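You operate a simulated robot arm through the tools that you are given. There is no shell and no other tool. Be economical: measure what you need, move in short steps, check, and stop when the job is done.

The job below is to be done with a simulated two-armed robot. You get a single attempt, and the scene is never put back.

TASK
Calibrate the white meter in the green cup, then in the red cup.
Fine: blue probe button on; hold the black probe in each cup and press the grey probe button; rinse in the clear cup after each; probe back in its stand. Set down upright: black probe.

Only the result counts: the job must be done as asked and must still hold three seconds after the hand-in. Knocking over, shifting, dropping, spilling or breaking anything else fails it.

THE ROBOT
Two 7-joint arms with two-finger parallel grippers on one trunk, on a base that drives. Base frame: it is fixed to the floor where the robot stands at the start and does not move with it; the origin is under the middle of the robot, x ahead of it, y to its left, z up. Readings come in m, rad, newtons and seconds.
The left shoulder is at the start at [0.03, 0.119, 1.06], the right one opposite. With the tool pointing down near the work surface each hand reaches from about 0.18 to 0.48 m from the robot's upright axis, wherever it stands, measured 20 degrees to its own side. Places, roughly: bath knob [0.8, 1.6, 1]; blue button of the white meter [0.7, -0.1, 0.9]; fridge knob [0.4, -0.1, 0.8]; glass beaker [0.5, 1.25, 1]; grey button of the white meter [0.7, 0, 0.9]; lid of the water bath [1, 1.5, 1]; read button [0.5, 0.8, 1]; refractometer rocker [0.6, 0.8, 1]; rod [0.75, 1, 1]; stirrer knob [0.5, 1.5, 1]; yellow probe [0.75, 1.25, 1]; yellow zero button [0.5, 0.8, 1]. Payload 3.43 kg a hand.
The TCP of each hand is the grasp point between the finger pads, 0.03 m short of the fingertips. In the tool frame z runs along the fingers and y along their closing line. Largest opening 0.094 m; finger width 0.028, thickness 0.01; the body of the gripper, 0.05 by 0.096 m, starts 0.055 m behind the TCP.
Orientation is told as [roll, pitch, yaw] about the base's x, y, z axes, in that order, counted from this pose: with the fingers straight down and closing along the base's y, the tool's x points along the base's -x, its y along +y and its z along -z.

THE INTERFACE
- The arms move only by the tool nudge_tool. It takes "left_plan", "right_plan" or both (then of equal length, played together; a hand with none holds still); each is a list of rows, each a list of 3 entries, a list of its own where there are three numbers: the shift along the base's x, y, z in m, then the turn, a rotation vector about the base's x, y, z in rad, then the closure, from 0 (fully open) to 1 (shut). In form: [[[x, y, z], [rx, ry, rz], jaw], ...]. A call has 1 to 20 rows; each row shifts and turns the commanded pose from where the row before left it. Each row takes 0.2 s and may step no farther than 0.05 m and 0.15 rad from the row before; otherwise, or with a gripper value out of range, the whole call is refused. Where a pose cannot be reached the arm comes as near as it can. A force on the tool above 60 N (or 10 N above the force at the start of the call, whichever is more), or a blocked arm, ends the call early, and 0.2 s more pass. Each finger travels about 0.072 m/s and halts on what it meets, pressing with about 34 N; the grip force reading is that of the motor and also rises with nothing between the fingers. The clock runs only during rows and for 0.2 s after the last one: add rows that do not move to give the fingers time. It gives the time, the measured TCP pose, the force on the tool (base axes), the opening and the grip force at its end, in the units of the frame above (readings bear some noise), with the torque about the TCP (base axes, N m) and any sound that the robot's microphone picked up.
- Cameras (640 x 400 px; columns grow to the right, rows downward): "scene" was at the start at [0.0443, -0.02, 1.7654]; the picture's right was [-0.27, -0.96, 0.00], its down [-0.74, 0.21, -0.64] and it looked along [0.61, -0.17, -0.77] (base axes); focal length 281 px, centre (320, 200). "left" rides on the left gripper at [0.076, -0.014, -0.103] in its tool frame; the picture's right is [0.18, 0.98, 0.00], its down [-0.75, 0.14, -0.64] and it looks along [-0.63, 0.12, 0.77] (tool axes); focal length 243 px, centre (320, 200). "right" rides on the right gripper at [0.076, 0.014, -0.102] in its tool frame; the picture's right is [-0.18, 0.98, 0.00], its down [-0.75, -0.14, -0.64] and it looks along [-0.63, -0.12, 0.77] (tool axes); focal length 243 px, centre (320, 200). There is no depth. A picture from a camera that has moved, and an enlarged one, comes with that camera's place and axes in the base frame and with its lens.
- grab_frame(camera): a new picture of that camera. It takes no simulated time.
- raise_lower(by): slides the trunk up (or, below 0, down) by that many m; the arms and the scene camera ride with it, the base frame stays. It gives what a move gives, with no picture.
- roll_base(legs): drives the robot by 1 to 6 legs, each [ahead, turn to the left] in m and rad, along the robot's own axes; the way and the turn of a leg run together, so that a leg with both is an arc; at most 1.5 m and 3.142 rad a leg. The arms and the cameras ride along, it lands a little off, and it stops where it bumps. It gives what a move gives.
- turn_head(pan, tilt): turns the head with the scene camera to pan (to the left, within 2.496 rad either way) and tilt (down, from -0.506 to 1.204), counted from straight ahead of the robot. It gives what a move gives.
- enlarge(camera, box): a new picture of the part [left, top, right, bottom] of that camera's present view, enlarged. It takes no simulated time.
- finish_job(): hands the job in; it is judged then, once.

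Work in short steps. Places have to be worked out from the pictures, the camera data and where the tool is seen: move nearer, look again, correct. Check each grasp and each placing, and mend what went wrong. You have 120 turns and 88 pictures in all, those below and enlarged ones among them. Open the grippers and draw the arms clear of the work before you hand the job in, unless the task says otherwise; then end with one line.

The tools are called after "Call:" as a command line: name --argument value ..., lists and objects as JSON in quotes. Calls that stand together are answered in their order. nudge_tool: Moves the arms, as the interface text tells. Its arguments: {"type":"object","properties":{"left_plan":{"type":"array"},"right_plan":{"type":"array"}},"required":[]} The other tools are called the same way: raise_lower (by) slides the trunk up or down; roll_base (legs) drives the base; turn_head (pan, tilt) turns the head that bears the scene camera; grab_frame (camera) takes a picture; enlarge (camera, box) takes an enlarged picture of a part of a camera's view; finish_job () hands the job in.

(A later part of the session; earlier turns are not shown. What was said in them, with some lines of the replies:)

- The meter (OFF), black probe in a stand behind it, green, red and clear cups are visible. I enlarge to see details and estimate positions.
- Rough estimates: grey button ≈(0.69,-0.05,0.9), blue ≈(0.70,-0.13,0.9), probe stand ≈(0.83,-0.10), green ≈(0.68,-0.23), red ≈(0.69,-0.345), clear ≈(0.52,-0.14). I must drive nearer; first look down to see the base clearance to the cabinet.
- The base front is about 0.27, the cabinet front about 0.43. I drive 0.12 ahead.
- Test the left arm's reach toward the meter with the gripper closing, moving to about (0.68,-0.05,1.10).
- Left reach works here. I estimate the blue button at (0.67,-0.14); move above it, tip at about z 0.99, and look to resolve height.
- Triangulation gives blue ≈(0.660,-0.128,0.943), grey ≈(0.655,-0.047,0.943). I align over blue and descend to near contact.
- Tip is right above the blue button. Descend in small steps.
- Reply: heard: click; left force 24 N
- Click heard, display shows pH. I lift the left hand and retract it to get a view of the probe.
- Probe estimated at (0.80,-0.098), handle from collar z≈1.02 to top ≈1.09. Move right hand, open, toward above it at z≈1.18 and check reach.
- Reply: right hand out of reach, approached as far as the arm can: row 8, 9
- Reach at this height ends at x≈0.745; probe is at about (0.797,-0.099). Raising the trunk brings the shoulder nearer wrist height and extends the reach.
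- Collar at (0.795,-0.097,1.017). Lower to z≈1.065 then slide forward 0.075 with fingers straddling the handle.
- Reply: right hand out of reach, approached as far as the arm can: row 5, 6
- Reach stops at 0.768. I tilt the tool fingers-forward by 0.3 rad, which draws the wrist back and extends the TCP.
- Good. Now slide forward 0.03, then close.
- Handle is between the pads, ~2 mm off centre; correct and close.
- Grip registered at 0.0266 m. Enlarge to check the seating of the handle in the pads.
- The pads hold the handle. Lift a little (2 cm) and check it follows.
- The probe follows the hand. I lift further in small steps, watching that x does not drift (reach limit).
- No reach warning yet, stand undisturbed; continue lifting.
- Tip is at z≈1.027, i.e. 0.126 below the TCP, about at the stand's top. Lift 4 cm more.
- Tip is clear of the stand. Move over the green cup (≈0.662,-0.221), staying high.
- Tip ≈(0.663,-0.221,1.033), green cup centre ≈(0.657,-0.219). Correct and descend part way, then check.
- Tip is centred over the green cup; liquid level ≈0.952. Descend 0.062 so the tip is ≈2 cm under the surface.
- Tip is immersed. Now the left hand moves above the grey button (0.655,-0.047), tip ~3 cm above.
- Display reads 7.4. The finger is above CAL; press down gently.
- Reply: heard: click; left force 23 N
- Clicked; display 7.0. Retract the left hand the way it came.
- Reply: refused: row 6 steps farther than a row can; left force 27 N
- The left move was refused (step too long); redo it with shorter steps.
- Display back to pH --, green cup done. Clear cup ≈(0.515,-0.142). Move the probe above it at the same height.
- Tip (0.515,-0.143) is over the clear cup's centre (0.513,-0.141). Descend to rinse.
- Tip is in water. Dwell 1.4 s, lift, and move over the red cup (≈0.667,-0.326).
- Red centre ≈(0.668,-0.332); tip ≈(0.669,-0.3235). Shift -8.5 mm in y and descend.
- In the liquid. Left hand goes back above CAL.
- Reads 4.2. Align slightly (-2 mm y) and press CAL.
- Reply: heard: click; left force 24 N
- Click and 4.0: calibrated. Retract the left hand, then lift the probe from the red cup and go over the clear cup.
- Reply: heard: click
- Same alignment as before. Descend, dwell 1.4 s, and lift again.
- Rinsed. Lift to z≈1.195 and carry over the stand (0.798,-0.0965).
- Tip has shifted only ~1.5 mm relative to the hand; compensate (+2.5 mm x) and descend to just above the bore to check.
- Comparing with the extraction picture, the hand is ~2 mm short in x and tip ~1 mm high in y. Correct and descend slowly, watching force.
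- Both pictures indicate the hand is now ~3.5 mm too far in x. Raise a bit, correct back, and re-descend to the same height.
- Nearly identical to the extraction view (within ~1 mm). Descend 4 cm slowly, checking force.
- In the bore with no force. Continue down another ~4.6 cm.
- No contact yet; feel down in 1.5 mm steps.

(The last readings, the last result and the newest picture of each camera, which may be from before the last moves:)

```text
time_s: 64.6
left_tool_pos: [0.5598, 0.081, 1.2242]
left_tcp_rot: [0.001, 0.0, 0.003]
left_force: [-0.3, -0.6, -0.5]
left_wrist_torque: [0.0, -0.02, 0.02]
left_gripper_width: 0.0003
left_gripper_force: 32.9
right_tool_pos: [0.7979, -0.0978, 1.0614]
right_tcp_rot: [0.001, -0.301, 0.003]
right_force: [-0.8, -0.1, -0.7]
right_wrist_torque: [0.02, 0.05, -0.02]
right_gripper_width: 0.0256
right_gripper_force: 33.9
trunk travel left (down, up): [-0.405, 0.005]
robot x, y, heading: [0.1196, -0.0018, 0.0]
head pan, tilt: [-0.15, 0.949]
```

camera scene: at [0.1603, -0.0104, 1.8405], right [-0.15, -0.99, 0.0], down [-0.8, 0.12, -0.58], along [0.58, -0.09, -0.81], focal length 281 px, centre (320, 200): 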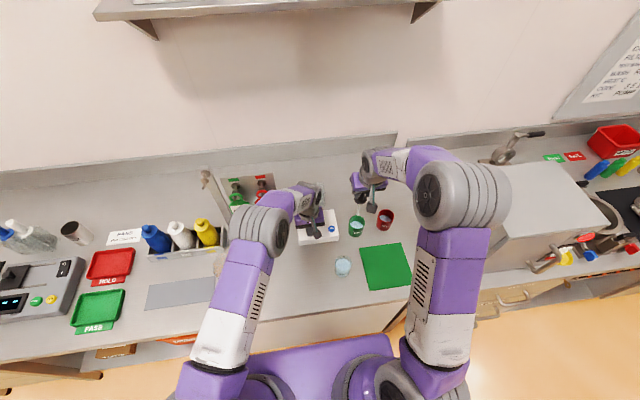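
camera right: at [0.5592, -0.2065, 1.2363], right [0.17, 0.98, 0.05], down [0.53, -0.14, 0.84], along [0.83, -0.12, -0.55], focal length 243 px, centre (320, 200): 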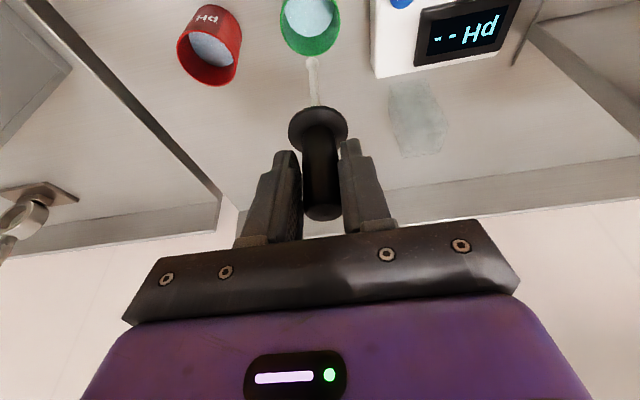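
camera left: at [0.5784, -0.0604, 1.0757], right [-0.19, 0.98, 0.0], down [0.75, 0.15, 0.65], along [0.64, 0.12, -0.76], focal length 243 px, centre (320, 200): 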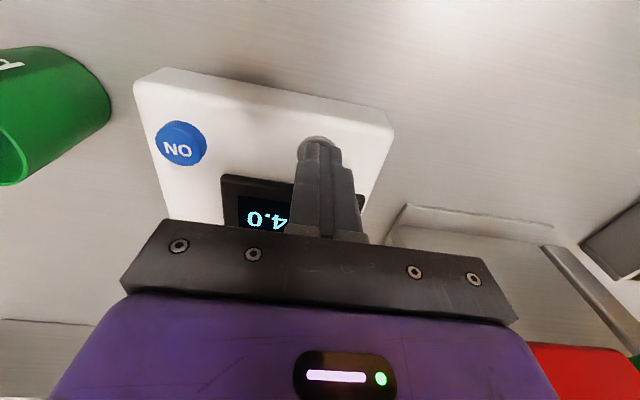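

Call:
nudge_tool --right_plan '[[[0, 0, -0.0015], [0, 0, 0], 1], [[0, 0, -0.001], [0, 0, 0], 1], [[0, 0, 0], [0, 0, 0], 1]]'

Call:
enlarge --camera "right" --box '[240, 50, 400, 220]'

```text
time_s: 65.4
left_tool_pos: [0.5585, 0.08, 1.225]
left_tcp_rot: [0.0, -0.001, 0.004]
left_force: [-0.9, 0.2, 0.1]
left_wrist_torque: [0.02, -0.02, -0.02]
left_gripper_width: 0.0
left_gripper_force: 33.0
right_tool_pos: [0.7982, -0.0987, 1.0616]
right_tcp_rot: [-0.001, -0.304, 0.003]
right_force: [-0.4, -0.4, 8.3]
right_wrist_torque: [-0.05, 0.08, 0.01]
right_gripper_width: 0.0255
right_gripper_force: 34.0
trunk travel left (down, up): [-0.405, 0.005]
robot x, y, heading: [0.122, 0.0011, 0.003]
head pan, tilt: [-0.15, 0.949]
```

```text
2.35 times, centred on (320, 135) of right
camera zoom: at [0.696, -0.0832, 1.1365], right [0.17, 0.98, 0.05], down [0.53, -0.14, 0.84], along [0.83, -0.12, -0.54], focal length 571 px, centre (320, 353)
```

zoom: 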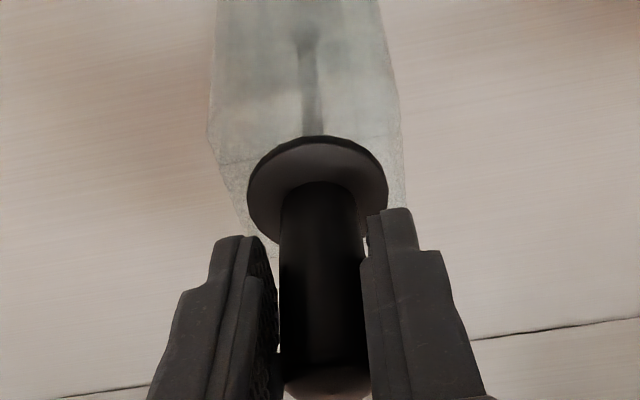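

Seated (8 N). Ease 1 mm and open slowly.

Call:
nudge_tool --right_plan '[[[0, 0, 0.0015], [0, 0, 0], 1], [[0, 0, 0], [0, 0, 0], 0.6], [[0, 0, 0], [0, 0, 0], 0.3], [[0, 0, 0], [0, 0, 0], 0], [[0, 0, 0], [0, 0, 0], 0], [[0, 0, 0], [0, 0, 0], 0], [[0, 0, 0], [0, 0, 0], 0]]'

Call:
grab_frame --camera "right"

```text
time_s: 67.0
left_tool_pos: [0.5592, 0.08, 1.2245]
left_tcp_rot: [-0.001, 0.002, 0.003]
left_force: [0.7, 0.4, -0.8]
left_wrist_torque: [0.0, 0.0, 0.05]
left_gripper_width: 0.0
left_gripper_force: 33.0
right_tool_pos: [0.7984, -0.0975, 1.0621]
right_tcp_rot: [0.0, -0.299, 0.004]
right_force: [0.5, -0.6, -0.1]
right_wrist_torque: [0.03, 0.01, 0.0]
right_gripper_width: 0.094
right_gripper_force: 0.1
trunk travel left (down, up): [-0.405, 0.005]
robot x, y, heading: [0.1208, -0.0008, 0.006]
head pan, tilt: [-0.15, 0.949]
```

```text
23 pictures are left
camera right: at [0.6962, -0.0827, 1.1374], right [0.17, 0.98, 0.05], down [0.53, -0.14, 0.84], along [0.83, -0.12, -0.55], focal length 243 px, centre (320, 200)
```

right: 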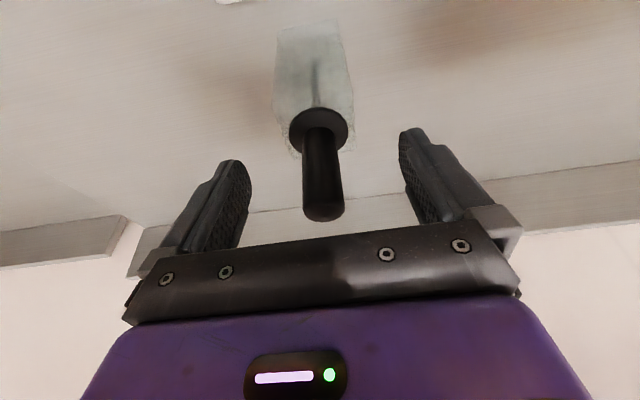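

Probe stands upright, released. Back off along -x, then lift and retract.

Call:
nudge_tool --right_plan '[[[-0.02, 0, 0], [0, 0, 0], 0], [[-0.025, 0, 0], [0, 0, 0], 0], [[-0.03, 0, 0], [0, 0, 0], 0], [[-0.01, -0.01, 0.03], [0, 0, 0], 0], [[-0.01, -0.01, 0.04], [0, 0, 0], 0], [[-0.02, -0.015, 0.04], [0, 0, 0], 0], [[-0.03, -0.025, 0.02], [0, 0, 0], 0], [[-0.03, -0.03, 0.02], [0, 0, 0], 0], [[-0.035, -0.03, 0], [0, 0, 0], 0], [[-0.035, -0.03, 0], [0, 0, 0], 0], [[0, 0, 0], [0, 0, 0], 0]]' --left_plan '[[[0, 0, 0], [0, 0, 0], 1], [[0, 0, 0], [0, 0, 0], 1], [[0, 0, 0], [0, 0, 0], 1], [[0, 0, 0], [0, 0, 0], 1], [[0, 0, 0.02], [0, 0, 0], 1], [[-0.02, 0, 0.02], [0, 0, 0], 0.5], [[-0.02, 0, 0.01], [0, 0, 0], 0], [[-0.02, 0, 0], [0, 0, 0], 0], [[-0.02, 0, 0], [0, 0, 0], 0], [[0, 0, 0], [0, 0, 0], 0], [[0, 0, 0], [0, 0, 0], 0]]'

Call:
grab_frame --camera "scene"

Call:
enlarge --camera "scene" --box '[260, 150, 420, 300]'

```text
time_s: 69.4
left_tool_pos: [0.4823, 0.083, 1.2761]
left_tcp_rot: [0.0, 0.001, 0.005]
left_force: [0.2, 0.1, -0.3]
left_wrist_torque: [0.0, 0.01, -0.02]
left_gripper_width: 0.0942
left_gripper_force: 0.0
right_tool_pos: [0.5513, -0.2452, 1.2088]
right_tcp_rot: [-0.001, -0.301, 0.005]
right_force: [0.6, 0.1, -0.4]
right_wrist_torque: [-0.01, 0.01, 0.01]
right_gripper_width: 0.094
right_gripper_force: 0.1
trunk travel left (down, up): [-0.405, 0.005]
robot x, y, heading: [0.1161, -0.0004, 0.006]
head pan, tilt: [-0.15, 0.949]
```

```text
22 pictures are left
camera scene: at [0.1631, -0.0089, 1.8404], right [-0.15, -0.99, 0.0], down [-0.8, 0.12, -0.58], along [0.58, -0.09, -0.81], focal length 281 px, centre (320, 200)
```

scene: 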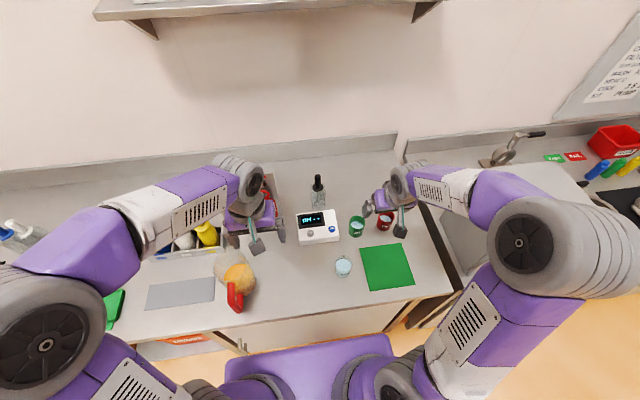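

```text
2.67 times, centred on (340, 225) of scene
camera zoom: at [0.1631, -0.0089, 1.8404], right [-0.15, -0.99, 0.0], down [-0.8, 0.12, -0.58], along [0.58, -0.09, -0.81], focal length 749 px, centre (267, 133)
```

zoom: 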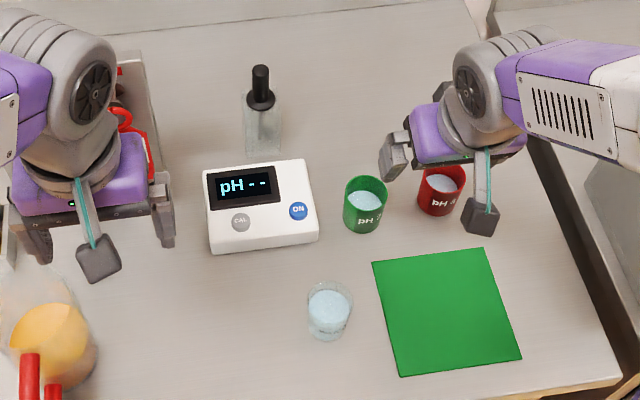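

All in place: probe in its stand, cups and meter undisturbed. Retract the right hand a little further, then hand in.

Call:
nudge_tool --right_plan '[[[-0.02, 0, 0.03], [0, 0, 0], 0], [[-0.03, 0, 0.03], [0, 0, 0], 0], [[-0.03, 0, 0.02], [0, 0, 0], 0], [[0, 0, 0], [0, 0, 0], 0]]'

Call:
finish_job

```text
time_s: 70.4
left_tool_pos: [0.4807, 0.0833, 1.276]
left_tcp_rot: [-0.001, 0.0, 0.004]
left_force: [-0.6, 0.2, 0.4]
left_wrist_torque: [0.01, 0.01, 0.0]
left_gripper_width: 0.0941
left_gripper_force: 0.1
right_tool_pos: [0.4751, -0.2481, 1.2921]
right_tcp_rot: [-0.003, -0.298, 0.003]
right_force: [0.2, -0.1, 0.4]
right_wrist_torque: [-0.03, 0.01, 0.0]
right_gripper_width: 0.0941
right_gripper_force: 0.0
trunk travel left (down, up): [-0.405, 0.005]
robot x, y, heading: [0.1214, 0.0005, 0.001]
head pan, tilt: [-0.15, 0.949]
```

```text
The job is handed in.
```

The meter was calibrated in the green cup (display went to 7.0) and then the red cup (4.0), with a rinse in the clear cup after each; the black probe is back upright in its stand, and the final picture shows nothing else moved. One oddity: a second click was heard as the finger came off the grey button at the red cup, with the probe still in it.
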